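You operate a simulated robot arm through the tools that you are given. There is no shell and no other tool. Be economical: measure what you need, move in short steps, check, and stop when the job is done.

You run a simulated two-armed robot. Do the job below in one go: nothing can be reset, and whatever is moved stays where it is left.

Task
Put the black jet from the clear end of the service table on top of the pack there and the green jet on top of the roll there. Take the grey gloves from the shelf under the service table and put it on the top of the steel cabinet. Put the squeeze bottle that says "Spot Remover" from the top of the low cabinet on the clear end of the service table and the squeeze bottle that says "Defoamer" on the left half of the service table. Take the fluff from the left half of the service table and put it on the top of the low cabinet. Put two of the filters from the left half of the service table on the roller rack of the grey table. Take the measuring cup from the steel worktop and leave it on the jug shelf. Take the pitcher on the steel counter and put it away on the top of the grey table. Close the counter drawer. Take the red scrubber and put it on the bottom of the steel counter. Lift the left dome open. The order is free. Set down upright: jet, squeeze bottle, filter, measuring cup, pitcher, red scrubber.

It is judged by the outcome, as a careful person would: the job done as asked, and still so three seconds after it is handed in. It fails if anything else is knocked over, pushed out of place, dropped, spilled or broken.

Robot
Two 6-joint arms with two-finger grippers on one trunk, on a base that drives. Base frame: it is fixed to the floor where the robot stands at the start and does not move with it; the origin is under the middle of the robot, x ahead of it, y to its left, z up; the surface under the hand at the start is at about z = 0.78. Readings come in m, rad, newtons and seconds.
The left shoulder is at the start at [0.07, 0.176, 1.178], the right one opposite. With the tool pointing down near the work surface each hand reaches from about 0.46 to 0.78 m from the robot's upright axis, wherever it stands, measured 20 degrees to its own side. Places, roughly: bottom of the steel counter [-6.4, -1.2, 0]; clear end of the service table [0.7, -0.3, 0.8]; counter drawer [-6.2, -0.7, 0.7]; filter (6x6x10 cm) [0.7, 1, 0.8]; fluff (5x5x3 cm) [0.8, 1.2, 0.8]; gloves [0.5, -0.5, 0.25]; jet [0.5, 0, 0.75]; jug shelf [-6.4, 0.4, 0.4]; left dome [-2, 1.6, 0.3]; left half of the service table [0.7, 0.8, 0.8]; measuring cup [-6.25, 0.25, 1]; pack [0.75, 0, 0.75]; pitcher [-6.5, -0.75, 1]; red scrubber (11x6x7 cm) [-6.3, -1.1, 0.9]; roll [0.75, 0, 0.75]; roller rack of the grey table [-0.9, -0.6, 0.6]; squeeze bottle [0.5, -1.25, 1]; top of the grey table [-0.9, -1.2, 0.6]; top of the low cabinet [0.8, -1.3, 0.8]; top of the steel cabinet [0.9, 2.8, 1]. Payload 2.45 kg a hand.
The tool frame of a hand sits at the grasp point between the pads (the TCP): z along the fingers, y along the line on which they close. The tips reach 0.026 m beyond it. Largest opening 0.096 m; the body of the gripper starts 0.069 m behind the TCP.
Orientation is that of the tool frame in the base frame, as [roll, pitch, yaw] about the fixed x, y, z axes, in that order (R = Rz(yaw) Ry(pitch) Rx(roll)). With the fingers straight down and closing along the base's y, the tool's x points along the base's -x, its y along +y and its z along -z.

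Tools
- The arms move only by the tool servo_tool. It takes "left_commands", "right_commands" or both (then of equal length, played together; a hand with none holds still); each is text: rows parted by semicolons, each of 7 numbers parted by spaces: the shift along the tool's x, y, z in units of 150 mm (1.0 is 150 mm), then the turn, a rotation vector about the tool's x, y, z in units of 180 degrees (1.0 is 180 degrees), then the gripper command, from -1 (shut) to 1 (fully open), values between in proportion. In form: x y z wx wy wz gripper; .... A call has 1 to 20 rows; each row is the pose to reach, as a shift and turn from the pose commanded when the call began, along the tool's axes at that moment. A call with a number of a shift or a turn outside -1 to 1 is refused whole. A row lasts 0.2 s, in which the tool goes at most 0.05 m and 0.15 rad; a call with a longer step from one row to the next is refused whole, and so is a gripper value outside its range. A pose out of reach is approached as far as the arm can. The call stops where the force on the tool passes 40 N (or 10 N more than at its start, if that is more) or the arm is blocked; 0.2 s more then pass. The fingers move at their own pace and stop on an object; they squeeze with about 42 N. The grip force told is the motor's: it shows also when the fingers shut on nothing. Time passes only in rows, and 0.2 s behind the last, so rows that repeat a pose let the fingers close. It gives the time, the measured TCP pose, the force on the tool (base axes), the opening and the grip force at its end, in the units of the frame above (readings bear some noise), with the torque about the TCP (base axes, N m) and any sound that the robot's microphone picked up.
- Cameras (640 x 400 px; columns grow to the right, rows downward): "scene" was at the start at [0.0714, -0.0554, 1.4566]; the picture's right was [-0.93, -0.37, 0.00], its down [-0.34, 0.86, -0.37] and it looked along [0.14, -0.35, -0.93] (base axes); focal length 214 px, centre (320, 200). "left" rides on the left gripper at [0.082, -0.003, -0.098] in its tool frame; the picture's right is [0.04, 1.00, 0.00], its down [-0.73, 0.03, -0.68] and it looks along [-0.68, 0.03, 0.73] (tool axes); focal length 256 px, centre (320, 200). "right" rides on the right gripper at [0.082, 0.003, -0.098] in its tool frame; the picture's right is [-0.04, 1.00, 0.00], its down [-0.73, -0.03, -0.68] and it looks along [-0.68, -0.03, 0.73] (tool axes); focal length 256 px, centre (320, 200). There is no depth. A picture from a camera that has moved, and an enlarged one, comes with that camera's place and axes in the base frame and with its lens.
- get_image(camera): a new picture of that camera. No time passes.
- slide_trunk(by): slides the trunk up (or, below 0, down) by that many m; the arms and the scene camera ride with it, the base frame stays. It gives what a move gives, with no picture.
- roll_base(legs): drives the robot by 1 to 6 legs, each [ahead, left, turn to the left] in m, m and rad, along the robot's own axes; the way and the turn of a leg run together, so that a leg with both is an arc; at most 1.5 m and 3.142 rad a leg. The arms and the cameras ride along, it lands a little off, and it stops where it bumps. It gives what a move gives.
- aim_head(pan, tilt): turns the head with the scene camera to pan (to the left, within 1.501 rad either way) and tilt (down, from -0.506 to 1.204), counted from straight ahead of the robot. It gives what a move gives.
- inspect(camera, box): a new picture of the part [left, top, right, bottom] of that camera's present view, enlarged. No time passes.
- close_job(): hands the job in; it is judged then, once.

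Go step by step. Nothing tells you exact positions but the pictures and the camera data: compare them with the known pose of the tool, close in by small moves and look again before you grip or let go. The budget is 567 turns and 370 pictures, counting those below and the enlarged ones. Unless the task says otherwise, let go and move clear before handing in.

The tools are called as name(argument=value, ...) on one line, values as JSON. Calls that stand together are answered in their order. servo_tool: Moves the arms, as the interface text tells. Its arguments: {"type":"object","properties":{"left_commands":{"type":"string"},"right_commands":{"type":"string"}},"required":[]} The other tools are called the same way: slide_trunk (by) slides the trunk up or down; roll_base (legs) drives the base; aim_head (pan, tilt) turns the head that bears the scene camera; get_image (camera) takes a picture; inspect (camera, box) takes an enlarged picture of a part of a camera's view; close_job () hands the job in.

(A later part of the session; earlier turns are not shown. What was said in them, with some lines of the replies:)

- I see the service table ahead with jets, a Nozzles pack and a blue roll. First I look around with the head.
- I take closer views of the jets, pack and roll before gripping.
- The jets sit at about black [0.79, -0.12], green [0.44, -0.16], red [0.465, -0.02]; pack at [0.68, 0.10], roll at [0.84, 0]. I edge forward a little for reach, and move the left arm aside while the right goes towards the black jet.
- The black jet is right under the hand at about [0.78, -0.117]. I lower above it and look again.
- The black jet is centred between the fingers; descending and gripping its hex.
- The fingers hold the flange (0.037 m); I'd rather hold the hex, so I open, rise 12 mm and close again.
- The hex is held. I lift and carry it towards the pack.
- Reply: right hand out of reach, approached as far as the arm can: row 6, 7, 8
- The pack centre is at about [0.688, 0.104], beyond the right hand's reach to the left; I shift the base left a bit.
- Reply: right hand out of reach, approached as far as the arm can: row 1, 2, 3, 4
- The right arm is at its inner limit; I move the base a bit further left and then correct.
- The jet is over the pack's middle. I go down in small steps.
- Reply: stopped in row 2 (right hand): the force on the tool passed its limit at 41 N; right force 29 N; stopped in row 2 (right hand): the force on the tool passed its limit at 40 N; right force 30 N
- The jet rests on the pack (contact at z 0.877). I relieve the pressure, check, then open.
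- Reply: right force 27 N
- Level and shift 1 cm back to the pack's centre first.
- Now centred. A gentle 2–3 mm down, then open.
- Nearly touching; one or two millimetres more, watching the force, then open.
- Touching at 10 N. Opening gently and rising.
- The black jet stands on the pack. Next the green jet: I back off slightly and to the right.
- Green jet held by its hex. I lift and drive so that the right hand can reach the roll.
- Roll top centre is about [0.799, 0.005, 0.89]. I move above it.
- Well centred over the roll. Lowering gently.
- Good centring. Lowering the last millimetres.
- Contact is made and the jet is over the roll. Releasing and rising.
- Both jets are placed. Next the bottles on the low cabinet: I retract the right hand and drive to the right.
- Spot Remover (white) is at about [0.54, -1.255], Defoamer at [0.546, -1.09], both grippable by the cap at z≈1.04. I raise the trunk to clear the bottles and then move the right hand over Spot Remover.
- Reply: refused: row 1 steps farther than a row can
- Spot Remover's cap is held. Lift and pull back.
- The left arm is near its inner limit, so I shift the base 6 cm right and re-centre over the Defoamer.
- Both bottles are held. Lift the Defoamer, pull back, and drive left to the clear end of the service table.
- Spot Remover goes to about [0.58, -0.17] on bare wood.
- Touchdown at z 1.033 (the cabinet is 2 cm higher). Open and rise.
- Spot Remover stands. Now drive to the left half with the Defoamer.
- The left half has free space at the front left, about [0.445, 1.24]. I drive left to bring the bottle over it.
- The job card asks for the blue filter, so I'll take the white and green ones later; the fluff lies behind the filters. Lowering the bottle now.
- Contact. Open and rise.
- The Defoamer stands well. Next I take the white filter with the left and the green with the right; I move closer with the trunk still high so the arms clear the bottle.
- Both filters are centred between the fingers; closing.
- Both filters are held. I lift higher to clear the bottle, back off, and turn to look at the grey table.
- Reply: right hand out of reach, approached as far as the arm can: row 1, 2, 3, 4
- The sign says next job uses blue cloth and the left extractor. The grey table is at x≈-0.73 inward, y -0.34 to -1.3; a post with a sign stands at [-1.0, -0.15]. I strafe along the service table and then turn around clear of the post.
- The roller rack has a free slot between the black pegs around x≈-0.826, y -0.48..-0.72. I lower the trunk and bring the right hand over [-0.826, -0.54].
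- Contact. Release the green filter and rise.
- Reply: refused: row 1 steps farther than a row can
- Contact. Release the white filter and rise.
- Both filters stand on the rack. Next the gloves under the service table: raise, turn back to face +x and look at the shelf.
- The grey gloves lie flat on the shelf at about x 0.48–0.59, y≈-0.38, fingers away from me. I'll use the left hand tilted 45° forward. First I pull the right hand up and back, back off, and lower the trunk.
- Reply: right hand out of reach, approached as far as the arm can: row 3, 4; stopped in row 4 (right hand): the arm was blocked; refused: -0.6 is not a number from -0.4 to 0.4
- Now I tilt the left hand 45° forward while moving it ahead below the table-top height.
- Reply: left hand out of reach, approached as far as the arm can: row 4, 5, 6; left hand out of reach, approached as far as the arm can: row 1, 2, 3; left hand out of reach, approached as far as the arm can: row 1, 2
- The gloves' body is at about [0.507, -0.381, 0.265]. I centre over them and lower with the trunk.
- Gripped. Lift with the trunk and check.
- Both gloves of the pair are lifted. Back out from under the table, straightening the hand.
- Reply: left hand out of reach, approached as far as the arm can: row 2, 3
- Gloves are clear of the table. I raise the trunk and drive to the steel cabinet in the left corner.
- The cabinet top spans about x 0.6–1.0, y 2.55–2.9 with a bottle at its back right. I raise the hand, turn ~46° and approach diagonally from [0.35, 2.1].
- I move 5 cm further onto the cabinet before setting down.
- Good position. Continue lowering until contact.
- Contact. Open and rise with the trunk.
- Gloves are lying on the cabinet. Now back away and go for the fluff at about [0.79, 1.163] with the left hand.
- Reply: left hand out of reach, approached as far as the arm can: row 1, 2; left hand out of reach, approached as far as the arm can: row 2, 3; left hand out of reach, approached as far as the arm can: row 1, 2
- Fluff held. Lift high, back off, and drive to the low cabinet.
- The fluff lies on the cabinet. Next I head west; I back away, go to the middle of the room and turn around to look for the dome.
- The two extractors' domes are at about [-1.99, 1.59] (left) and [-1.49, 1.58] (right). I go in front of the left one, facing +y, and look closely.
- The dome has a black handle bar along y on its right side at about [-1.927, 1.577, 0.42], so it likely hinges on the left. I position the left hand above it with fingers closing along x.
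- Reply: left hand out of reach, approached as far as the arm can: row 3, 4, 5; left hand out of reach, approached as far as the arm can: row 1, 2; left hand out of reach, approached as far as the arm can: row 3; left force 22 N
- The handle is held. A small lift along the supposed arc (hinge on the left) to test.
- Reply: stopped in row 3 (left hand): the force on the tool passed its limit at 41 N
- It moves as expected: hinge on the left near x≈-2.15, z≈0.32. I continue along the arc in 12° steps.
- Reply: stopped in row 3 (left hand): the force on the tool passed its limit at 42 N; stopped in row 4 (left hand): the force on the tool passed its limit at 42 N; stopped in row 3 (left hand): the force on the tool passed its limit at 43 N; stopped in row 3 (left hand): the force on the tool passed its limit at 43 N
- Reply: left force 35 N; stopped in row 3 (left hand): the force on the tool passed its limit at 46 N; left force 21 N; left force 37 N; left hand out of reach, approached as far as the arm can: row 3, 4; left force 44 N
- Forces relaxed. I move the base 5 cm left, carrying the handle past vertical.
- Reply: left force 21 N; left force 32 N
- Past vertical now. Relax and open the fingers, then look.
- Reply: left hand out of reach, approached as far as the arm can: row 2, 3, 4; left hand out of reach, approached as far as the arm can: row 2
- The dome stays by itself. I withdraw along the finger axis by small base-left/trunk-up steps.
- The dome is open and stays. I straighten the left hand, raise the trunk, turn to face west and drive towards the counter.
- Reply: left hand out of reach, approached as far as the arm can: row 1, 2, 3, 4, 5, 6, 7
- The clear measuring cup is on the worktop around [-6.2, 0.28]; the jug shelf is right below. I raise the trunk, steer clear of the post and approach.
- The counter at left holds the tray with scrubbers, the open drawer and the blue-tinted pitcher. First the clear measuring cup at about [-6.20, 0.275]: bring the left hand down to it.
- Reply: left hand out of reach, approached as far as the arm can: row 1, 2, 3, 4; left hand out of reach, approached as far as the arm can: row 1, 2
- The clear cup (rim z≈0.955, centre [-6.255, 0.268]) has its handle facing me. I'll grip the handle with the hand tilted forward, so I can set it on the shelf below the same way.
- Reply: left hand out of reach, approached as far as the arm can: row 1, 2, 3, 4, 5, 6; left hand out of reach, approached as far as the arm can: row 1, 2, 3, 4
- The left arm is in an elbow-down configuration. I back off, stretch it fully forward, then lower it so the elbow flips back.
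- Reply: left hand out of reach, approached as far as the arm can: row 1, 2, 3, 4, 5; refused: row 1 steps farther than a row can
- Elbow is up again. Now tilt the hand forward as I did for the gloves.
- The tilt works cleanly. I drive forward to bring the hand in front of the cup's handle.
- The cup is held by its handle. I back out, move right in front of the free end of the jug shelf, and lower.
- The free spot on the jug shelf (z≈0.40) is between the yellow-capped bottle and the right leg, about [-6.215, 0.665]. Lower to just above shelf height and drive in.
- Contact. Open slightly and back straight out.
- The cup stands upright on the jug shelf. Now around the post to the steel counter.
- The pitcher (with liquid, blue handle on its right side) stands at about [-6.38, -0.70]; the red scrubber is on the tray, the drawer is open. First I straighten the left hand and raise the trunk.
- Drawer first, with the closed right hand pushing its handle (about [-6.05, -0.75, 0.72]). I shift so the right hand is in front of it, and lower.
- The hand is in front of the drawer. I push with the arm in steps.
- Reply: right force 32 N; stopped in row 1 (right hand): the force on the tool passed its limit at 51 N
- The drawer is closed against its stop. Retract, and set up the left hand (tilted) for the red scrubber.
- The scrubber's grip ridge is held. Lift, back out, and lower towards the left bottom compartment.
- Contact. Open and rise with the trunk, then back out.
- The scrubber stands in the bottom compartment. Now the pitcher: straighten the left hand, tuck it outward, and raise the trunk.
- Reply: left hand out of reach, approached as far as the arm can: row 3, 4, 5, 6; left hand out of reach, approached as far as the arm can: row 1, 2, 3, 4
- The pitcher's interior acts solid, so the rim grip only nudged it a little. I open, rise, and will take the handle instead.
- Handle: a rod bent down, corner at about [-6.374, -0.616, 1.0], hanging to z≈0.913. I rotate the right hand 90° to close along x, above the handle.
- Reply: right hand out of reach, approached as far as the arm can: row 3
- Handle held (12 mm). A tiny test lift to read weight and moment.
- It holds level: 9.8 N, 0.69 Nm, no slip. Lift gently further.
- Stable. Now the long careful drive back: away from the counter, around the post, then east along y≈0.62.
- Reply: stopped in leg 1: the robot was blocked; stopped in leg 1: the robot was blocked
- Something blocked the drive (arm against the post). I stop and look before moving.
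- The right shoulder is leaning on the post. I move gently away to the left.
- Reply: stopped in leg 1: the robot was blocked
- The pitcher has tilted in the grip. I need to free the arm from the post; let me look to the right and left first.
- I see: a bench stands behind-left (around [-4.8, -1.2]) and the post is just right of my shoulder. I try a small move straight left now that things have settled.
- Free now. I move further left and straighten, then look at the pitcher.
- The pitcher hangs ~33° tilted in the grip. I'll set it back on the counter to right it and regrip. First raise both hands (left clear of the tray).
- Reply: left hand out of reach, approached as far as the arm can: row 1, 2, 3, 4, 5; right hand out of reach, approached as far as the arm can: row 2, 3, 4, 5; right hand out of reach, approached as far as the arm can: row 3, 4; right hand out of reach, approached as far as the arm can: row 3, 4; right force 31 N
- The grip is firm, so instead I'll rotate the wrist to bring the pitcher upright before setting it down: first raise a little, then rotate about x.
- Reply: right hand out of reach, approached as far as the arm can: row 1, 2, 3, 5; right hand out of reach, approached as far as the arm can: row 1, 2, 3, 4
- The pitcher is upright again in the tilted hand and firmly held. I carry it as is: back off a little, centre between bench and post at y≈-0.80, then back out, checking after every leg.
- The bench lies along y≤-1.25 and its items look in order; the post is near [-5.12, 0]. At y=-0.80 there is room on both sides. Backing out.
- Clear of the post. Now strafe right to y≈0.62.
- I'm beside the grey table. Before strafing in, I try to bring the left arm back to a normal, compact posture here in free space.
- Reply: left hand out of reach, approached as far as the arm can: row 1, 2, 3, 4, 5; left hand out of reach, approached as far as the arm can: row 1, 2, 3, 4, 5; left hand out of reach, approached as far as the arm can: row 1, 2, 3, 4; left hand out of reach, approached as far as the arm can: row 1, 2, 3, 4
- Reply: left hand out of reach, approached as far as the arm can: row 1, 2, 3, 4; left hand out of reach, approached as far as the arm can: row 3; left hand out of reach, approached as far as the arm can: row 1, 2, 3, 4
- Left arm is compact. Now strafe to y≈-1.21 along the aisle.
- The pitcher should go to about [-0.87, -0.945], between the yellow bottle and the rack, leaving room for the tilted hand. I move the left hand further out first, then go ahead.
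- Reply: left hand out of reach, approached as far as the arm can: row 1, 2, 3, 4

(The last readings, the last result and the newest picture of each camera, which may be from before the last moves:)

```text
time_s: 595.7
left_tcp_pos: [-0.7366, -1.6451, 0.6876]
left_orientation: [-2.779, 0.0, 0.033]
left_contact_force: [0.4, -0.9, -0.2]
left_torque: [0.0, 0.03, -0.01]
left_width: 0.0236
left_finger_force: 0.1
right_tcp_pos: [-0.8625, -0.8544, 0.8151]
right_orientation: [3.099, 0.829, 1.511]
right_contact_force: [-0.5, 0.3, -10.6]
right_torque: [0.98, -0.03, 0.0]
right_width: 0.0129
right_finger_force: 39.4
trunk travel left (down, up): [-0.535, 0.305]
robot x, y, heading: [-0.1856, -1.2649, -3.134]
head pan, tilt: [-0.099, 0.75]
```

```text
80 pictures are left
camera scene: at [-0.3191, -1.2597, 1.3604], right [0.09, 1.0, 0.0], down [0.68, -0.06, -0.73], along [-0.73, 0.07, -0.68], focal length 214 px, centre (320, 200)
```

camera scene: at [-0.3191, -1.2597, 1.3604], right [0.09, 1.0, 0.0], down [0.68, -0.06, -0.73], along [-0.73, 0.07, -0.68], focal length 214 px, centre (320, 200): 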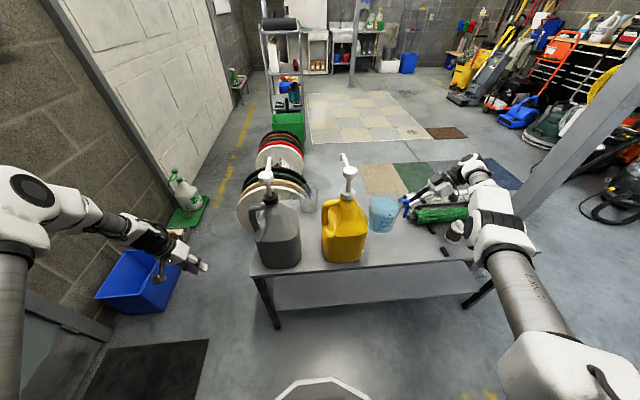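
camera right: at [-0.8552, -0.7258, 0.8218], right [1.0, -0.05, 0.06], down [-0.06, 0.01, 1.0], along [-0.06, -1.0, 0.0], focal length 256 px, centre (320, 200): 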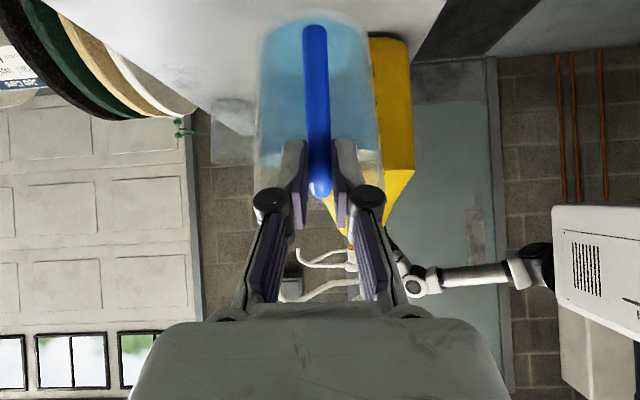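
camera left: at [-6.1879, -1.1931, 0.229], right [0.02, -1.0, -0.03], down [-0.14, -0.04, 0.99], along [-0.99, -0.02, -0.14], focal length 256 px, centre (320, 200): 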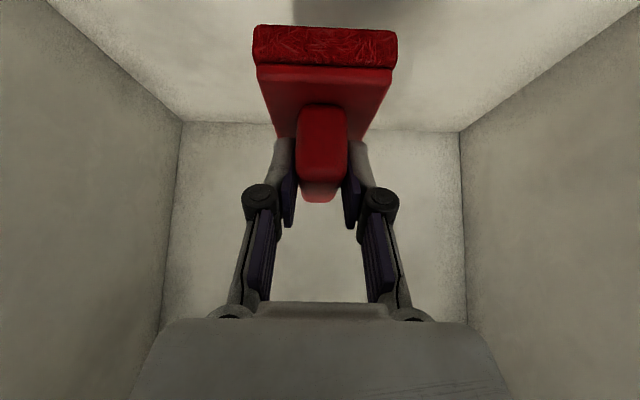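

inspect(camera="scene", box=[310, 150, 480, 280])

inspect(camera="scene", box=[60, 160, 240, 330])

```text
3.08 times, centred on (395, 215) of scene
camera zoom: at [-0.3191, -1.2597, 1.3604], right [0.09, 1.0, 0.0], down [0.68, -0.06, -0.73], along [-0.73, 0.07, -0.68], focal length 660 px, centre (89, 154)
```

zoom: 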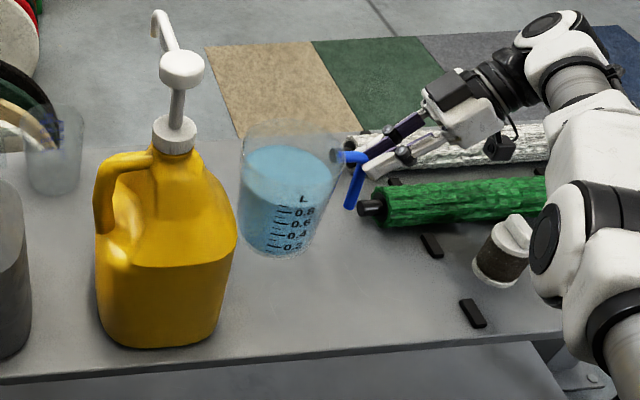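

```text
2.35 times, centred on (150, 245) of scene
camera zoom: at [-0.3191, -1.2597, 1.3604], right [0.09, 1.0, 0.0], down [0.68, -0.06, -0.73], along [-0.73, 0.07, -0.68], focal length 505 px, centre (720, 94)
```

zoom: 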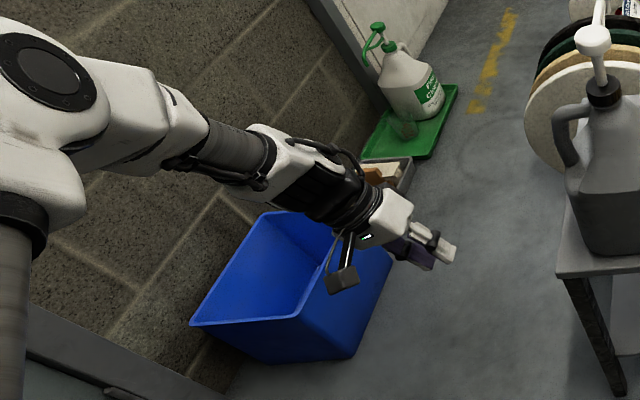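

slide_trunk(by=-0.06)

inspect(camera="scene", box=[310, 130, 480, 260])

get_image(camera="right")

```text
time_s: 596.7
left_tcp_pos: [-0.7365, -1.6457, 0.6278]
left_orientation: [-2.779, -0.002, 0.031]
left_contact_force: [0.6, -0.3, -0.3]
left_torque: [0.02, 0.01, -0.03]
left_width: 0.0241
left_finger_force: 0.1
right_tcp_pos: [-0.8613, -0.8541, 0.7552]
right_orientation: [3.099, 0.829, 1.511]
right_contact_force: [0.3, -0.1, -10.2]
right_torque: [0.95, -0.07, -0.01]
right_width: 0.013
right_finger_force: 39.7
trunk travel left (down, up): [-0.475, 0.365]
robot x, y, heading: [-0.1857, -1.2642, -3.13]
head pan, tilt: [-0.099, 0.75]
```

```text
3.08 times, centred on (395, 195) of scene
camera zoom: at [-0.3188, -1.2597, 1.3004], right [0.09, 1.0, 0.0], down [0.68, -0.06, -0.73], along [-0.73, 0.07, -0.68], focal length 660 px, centre (89, 215)
```

zoom: 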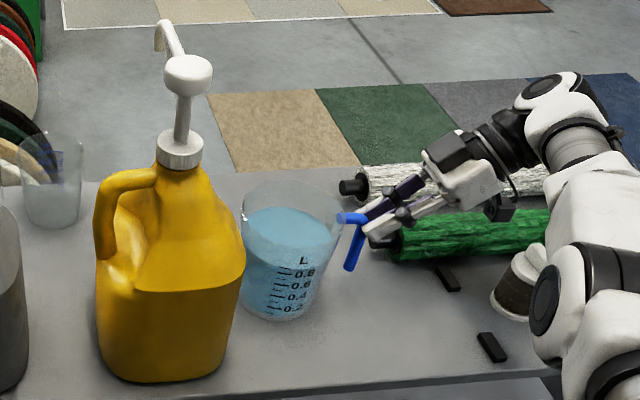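

```text
76 pictures are left
camera right: at [-0.855, -0.7258, 0.7619], right [1.0, -0.05, 0.06], down [-0.06, 0.01, 1.0], along [-0.06, -1.0, 0.0], focal length 256 px, centre (320, 200)
```

right: 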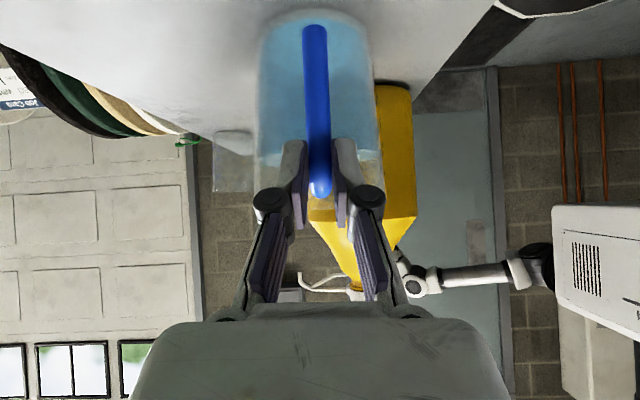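

slide_trunk(by=-0.012)

slide_trunk(by=-0.008)

```text
time_s: 597.3
left_tcp_pos: [-0.7351, -1.6446, 0.618]
left_orientation: [-2.776, 0.004, 0.032]
left_contact_force: [-0.4, -0.1, 0.8]
left_torque: [-0.04, 0.04, 0.0]
left_width: 0.0244
left_finger_force: 0.0
right_tcp_pos: [-0.8607, -0.8533, 0.7517]
right_orientation: [3.114, 0.829, 1.52]
right_contact_force: [-3.2, 11.7, 29.9]
right_torque: [-1.18, 0.08, -0.08]
right_width: 0.0125
right_finger_force: 39.2
trunk travel left (down, up): [-0.463, 0.377]
robot x, y, heading: [-0.1858, -1.2673, -3.132]
head pan, tilt: [-0.099, 0.75]
```

```text
time_s: 597.8
left_tcp_pos: [-0.7363, -1.6446, 0.6124]
left_orientation: [-2.775, 0.002, 0.031]
left_contact_force: [0.1, 0.8, 0.8]
left_torque: [0.0, 0.0, -0.01]
left_width: 0.0242
left_finger_force: 0.0
right_tcp_pos: [-0.8608, -0.8532, 0.7464]
right_orientation: [3.116, 0.831, 1.523]
right_contact_force: [4.2, 2.5, 17.6]
right_torque: [-0.85, 0.12, 0.2]
right_width: 0.0128
right_finger_force: 39.1
trunk travel left (down, up): [-0.458, 0.382]
robot x, y, heading: [-0.1875, -1.2636, -3.133]
head pan, tilt: [-0.099, 0.75]
stopped: the force on the tool passed its limit at 59 N (the readings are from after the stop); the commanded pose is now the measured one
```

inspect(camera="scene", box=[340, 170, 450, 250])

get_image(camera="right")

```text
5.00 times, centred on (395, 210) of scene
camera zoom: at [-0.3158, -1.2607, 1.2838], right [0.09, 1.0, 0.0], down [0.68, -0.06, -0.73], along [-0.73, 0.07, -0.68], focal length 1072 px, centre (-55, 150)
```

zoom: 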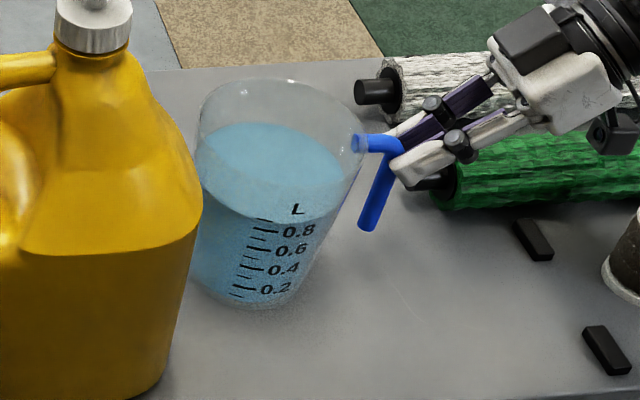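

```text
74 pictures are left
camera right: at [-0.8544, -0.7256, 0.7522], right [1.0, -0.05, 0.05], down [-0.05, 0.01, 1.0], along [-0.05, -1.0, 0.01], focal length 256 px, centre (320, 200)
```

right: 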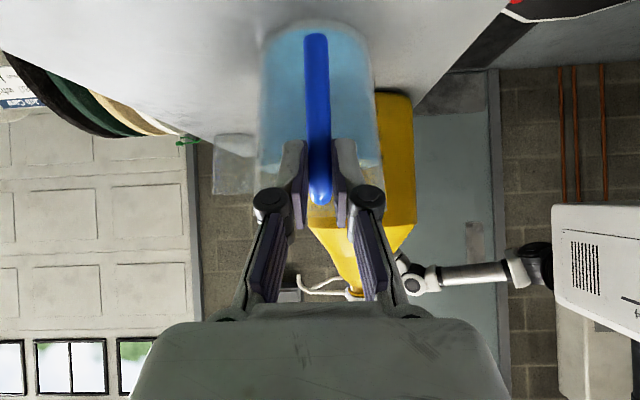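

The pitcher stands on the table, upright. I relieve the pressure slightly and open.

slide_trunk(by=0.004)

servo_tool(right_commands="0 0 0 0 0 0 -0.8; 0 0 0 0 0 0 -0.5; 0 0 0 0 0 0 -0.2; 0 0 0 0 0 0 0")

inspect(camera="scene", box=[340, 170, 450, 250])

```text
time_s: 598.3
left_tcp_pos: [-0.7367, -1.6445, 0.6161]
left_orientation: [-2.776, 0.001, 0.032]
left_contact_force: [0.2, -0.2, -0.3]
left_torque: [-0.02, -0.03, 0.0]
left_width: 0.0241
left_finger_force: 0.1
right_tcp_pos: [-0.8604, -0.8543, 0.7466]
right_orientation: [3.106, 0.83, 1.516]
right_contact_force: [2.7, 0.3, 4.1]
right_torque: [0.06, 0.14, 0.1]
right_width: 0.0128
right_finger_force: 39.6
trunk travel left (down, up): [-0.462, 0.378]
robot x, y, heading: [-0.1824, -1.2649, -3.134]
head pan, tilt: [-0.099, 0.75]
```

```text
time_s: 599.3
left_tcp_pos: [-0.7368, -1.6449, 0.6149]
left_orientation: [-2.777, 0.001, 0.033]
left_contact_force: [0.2, 1.1, -0.4]
left_torque: [-0.01, 0.03, -0.01]
left_width: 0.024
left_finger_force: 0.1
right_tcp_pos: [-0.8619, -0.8529, 0.7466]
right_orientation: [3.108, 0.831, 1.516]
right_contact_force: [0.8, 0.0, -0.2]
right_torque: [-0.01, -0.02, -0.01]
right_width: 0.0479
right_finger_force: 0.0
trunk travel left (down, up): [-0.462, 0.378]
robot x, y, heading: [-0.1837, -1.2637, -3.133]
head pan, tilt: [-0.099, 0.75]
```

```text
5.00 times, centred on (395, 210) of scene
camera zoom: at [-0.3179, -1.2601, 1.2879], right [0.09, 1.0, 0.0], down [0.68, -0.06, -0.73], along [-0.73, 0.07, -0.68], focal length 1072 px, centre (-55, 150)
```

zoom: 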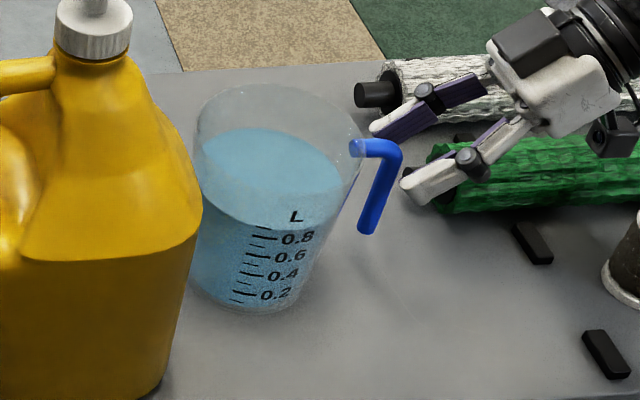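

Released and upright. Withdraw along the finger axis, upward.

servo_tool(right_commands="0 0 -0.2 0 0 0 0; 0 0 -0.4 0 0 0 0; 0 0 -0.6 0 0 0 0; 0 0 -0.8 0 0 0 0")

slide_trunk(by=0.25)

roll_base(legs=[[-0.18, 0, 0]])

get_image(camera="scene")

```text
time_s: 600.3
left_tcp_pos: [-0.7353, -1.6441, 0.618]
left_orientation: [-2.779, 0.009, 0.031]
left_contact_force: [0.5, -0.6, 1.3]
left_torque: [-0.03, 0.07, 0.01]
left_width: 0.0242
left_finger_force: 0.1
right_tcp_pos: [-0.8186, -0.7801, 0.8449]
right_orientation: [3.088, 0.843, 1.519]
right_contact_force: [0.7, -0.1, -0.1]
right_torque: [0.03, 0.01, -0.04]
right_width: 0.0478
right_finger_force: 0.0
right hand out of reach, approached as far as the arm can: row 1, 2, 3, 4
trunk travel left (down, up): [-0.462, 0.378]
robot x, y, heading: [-0.1825, -1.2629, -3.138]
head pan, tilt: [-0.099, 0.75]
```

```text
time_s: 602.9
left_tcp_pos: [-0.7374, -1.6437, 0.8652]
left_orientation: [-2.776, 0.002, 0.032]
left_contact_force: [0.0, -0.4, 0.0]
left_torque: [0.01, 0.01, 0.03]
left_width: 0.024
left_finger_force: 0.1
right_tcp_pos: [-0.8206, -0.781, 1.0931]
right_orientation: [3.083, 0.84, 1.516]
right_contact_force: [0.6, 0.3, 0.5]
right_torque: [0.02, 0.01, 0.01]
right_width: 0.0481
right_finger_force: 0.1
trunk travel left (down, up): [-0.712, 0.128]
robot x, y, heading: [-0.1845, -1.2659, -3.136]
head pan, tilt: [-0.099, 0.75]
```

```text
time_s: 604.4
left_tcp_pos: [-0.5603, -1.6433, 0.8646]
left_orientation: [-2.777, 0.0, 0.034]
left_contact_force: [-0.5, -0.1, -0.2]
left_torque: [0.02, -0.05, -0.01]
left_width: 0.0241
left_finger_force: 0.1
right_tcp_pos: [-0.6429, -0.7799, 1.0937]
right_orientation: [3.085, 0.839, 1.517]
right_contact_force: [0.3, 0.3, 0.2]
right_torque: [0.02, -0.01, -0.01]
right_width: 0.0481
right_finger_force: 0.0
trunk travel left (down, up): [-0.712, 0.128]
robot x, y, heading: [-0.0096, -1.261, -3.138]
head pan, tilt: [-0.099, 0.75]
```

```text
72 pictures are left
camera scene: at [-0.1413, -1.2589, 1.5377], right [0.09, 1.0, 0.0], down [0.68, -0.06, -0.73], along [-0.73, 0.07, -0.68], focal length 214 px, centre (320, 200)
```

scene: 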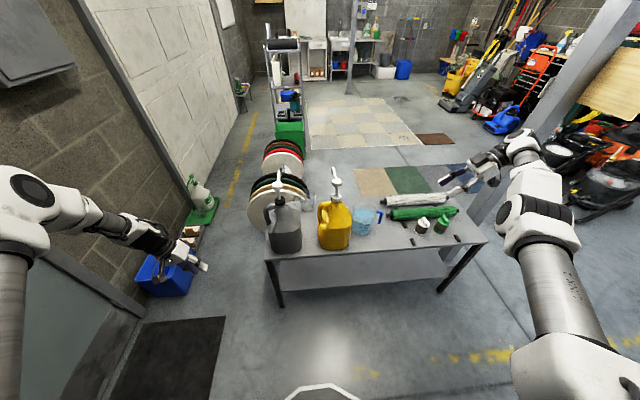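

inspect(camera="scene", box=[260, 170, 480, 300])

aim_head(pan=-0.7, tilt=0.35)

get_image(camera="scene")

```text
2.91 times, centred on (370, 235) of scene
camera zoom: at [-0.1413, -1.2589, 1.5377], right [0.09, 1.0, 0.0], down [0.68, -0.06, -0.73], along [-0.73, 0.07, -0.68], focal length 624 px, centre (174, 98)
```

zoom: 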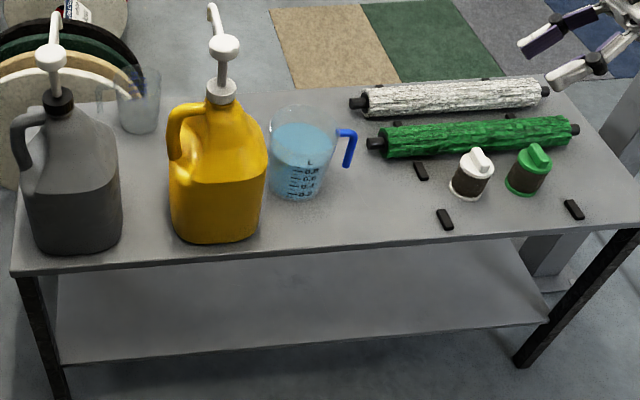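

```text
time_s: 605.4
left_tcp_pos: [-0.5589, -1.6433, 0.8643]
left_orientation: [-2.778, 0.0, 0.034]
left_contact_force: [-1.0, -0.2, -0.4]
left_torque: [-0.04, 0.0, -0.02]
left_width: 0.0241
left_finger_force: 0.0
right_tcp_pos: [-0.644, -0.7796, 1.0941]
right_orientation: [3.084, 0.841, 1.517]
right_contact_force: [-0.5, 0.1, -0.8]
right_torque: [0.03, 0.01, 0.0]
right_width: 0.0481
right_finger_force: 0.1
trunk travel left (down, up): [-0.712, 0.128]
robot x, y, heading: [-0.005, -1.2674, -3.137]
head pan, tilt: [-0.7, 0.351]
```

```text
70 pictures are left
camera scene: at [-0.1301, -1.2072, 1.5734], right [0.64, 0.77, 0.0], down [0.27, -0.22, -0.94], along [-0.72, 0.6, -0.34], focal length 214 px, centre (320, 200)
```

scene: 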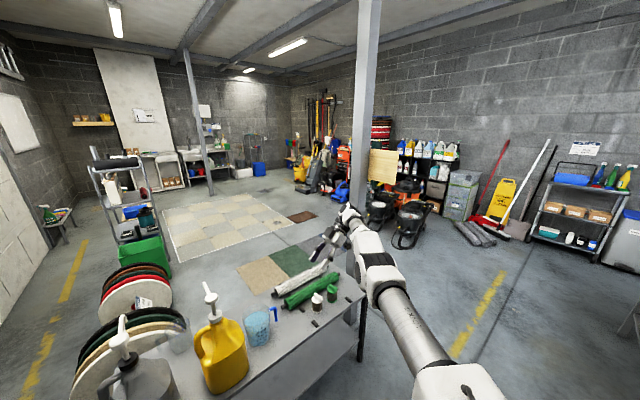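

inspect(camera="scene", box=[340, 160, 460, 260])

inspect(camera="scene", box=[80, 120, 280, 260])

```text
4.00 times, centred on (400, 210) of scene
camera zoom: at [-0.1301, -1.2072, 1.5734], right [0.64, 0.77, 0.0], down [0.27, -0.22, -0.94], along [-0.72, 0.6, -0.34], focal length 858 px, centre (0, 160)
```

zoom: 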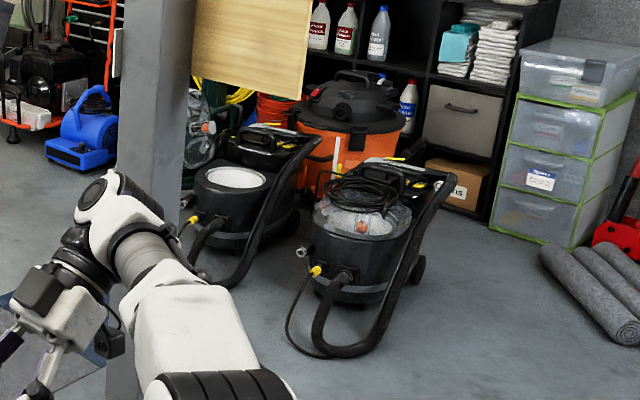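

```text
2.86 times, centred on (180, 190) of scene
camera zoom: at [-0.1301, -1.2072, 1.5734], right [0.64, 0.77, 0.0], down [0.27, -0.22, -0.94], along [-0.72, 0.6, -0.34], focal length 613 px, centre (720, 229)
```

zoom: 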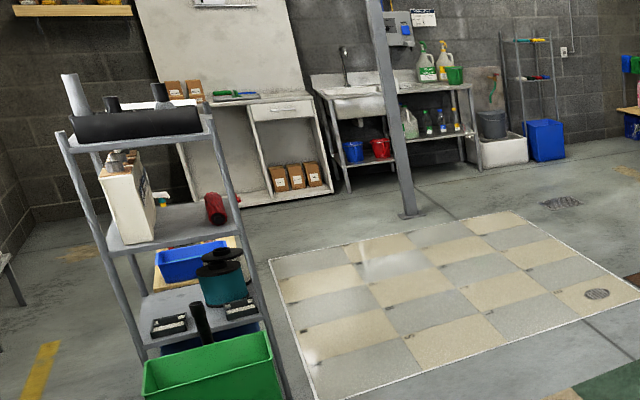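

All the places look right: the dome is open, the drawer is closed, and every object is set down with both hands clear of it. I hand in.

close_job()

```text
The job is handed in.
```

I carried out every item on the list and handed the job in, but the pitcher tilted on the way and I can't say whether that counts as a spill.

- **Pitcher:** While I was backing away from the steel counter, the robot was blocked and then leaned against the post beside it. The pitcher tipped to roughly 30–45° in the grip. I brought it upright with the wrist before carrying on. It now stands upright on the grey table, with the liquid showing at about the same level.
- **Bench by the steel counter:** I probably bumped it during the same manoeuvre. The items on it looked in order afterwards, but I couldn't tell whether the bench itself shifted.
- **Filters:** I took the white and green ones and left the blue one, because the job card on the service table asks for blue.

I looked at the dome, the drawer, the filters and the pitcher again just before handing in, and they were as asked. I checked the jets, bottles, gloves, fluff, measuring cup and scrubber when I set each one down, but not again at the end.
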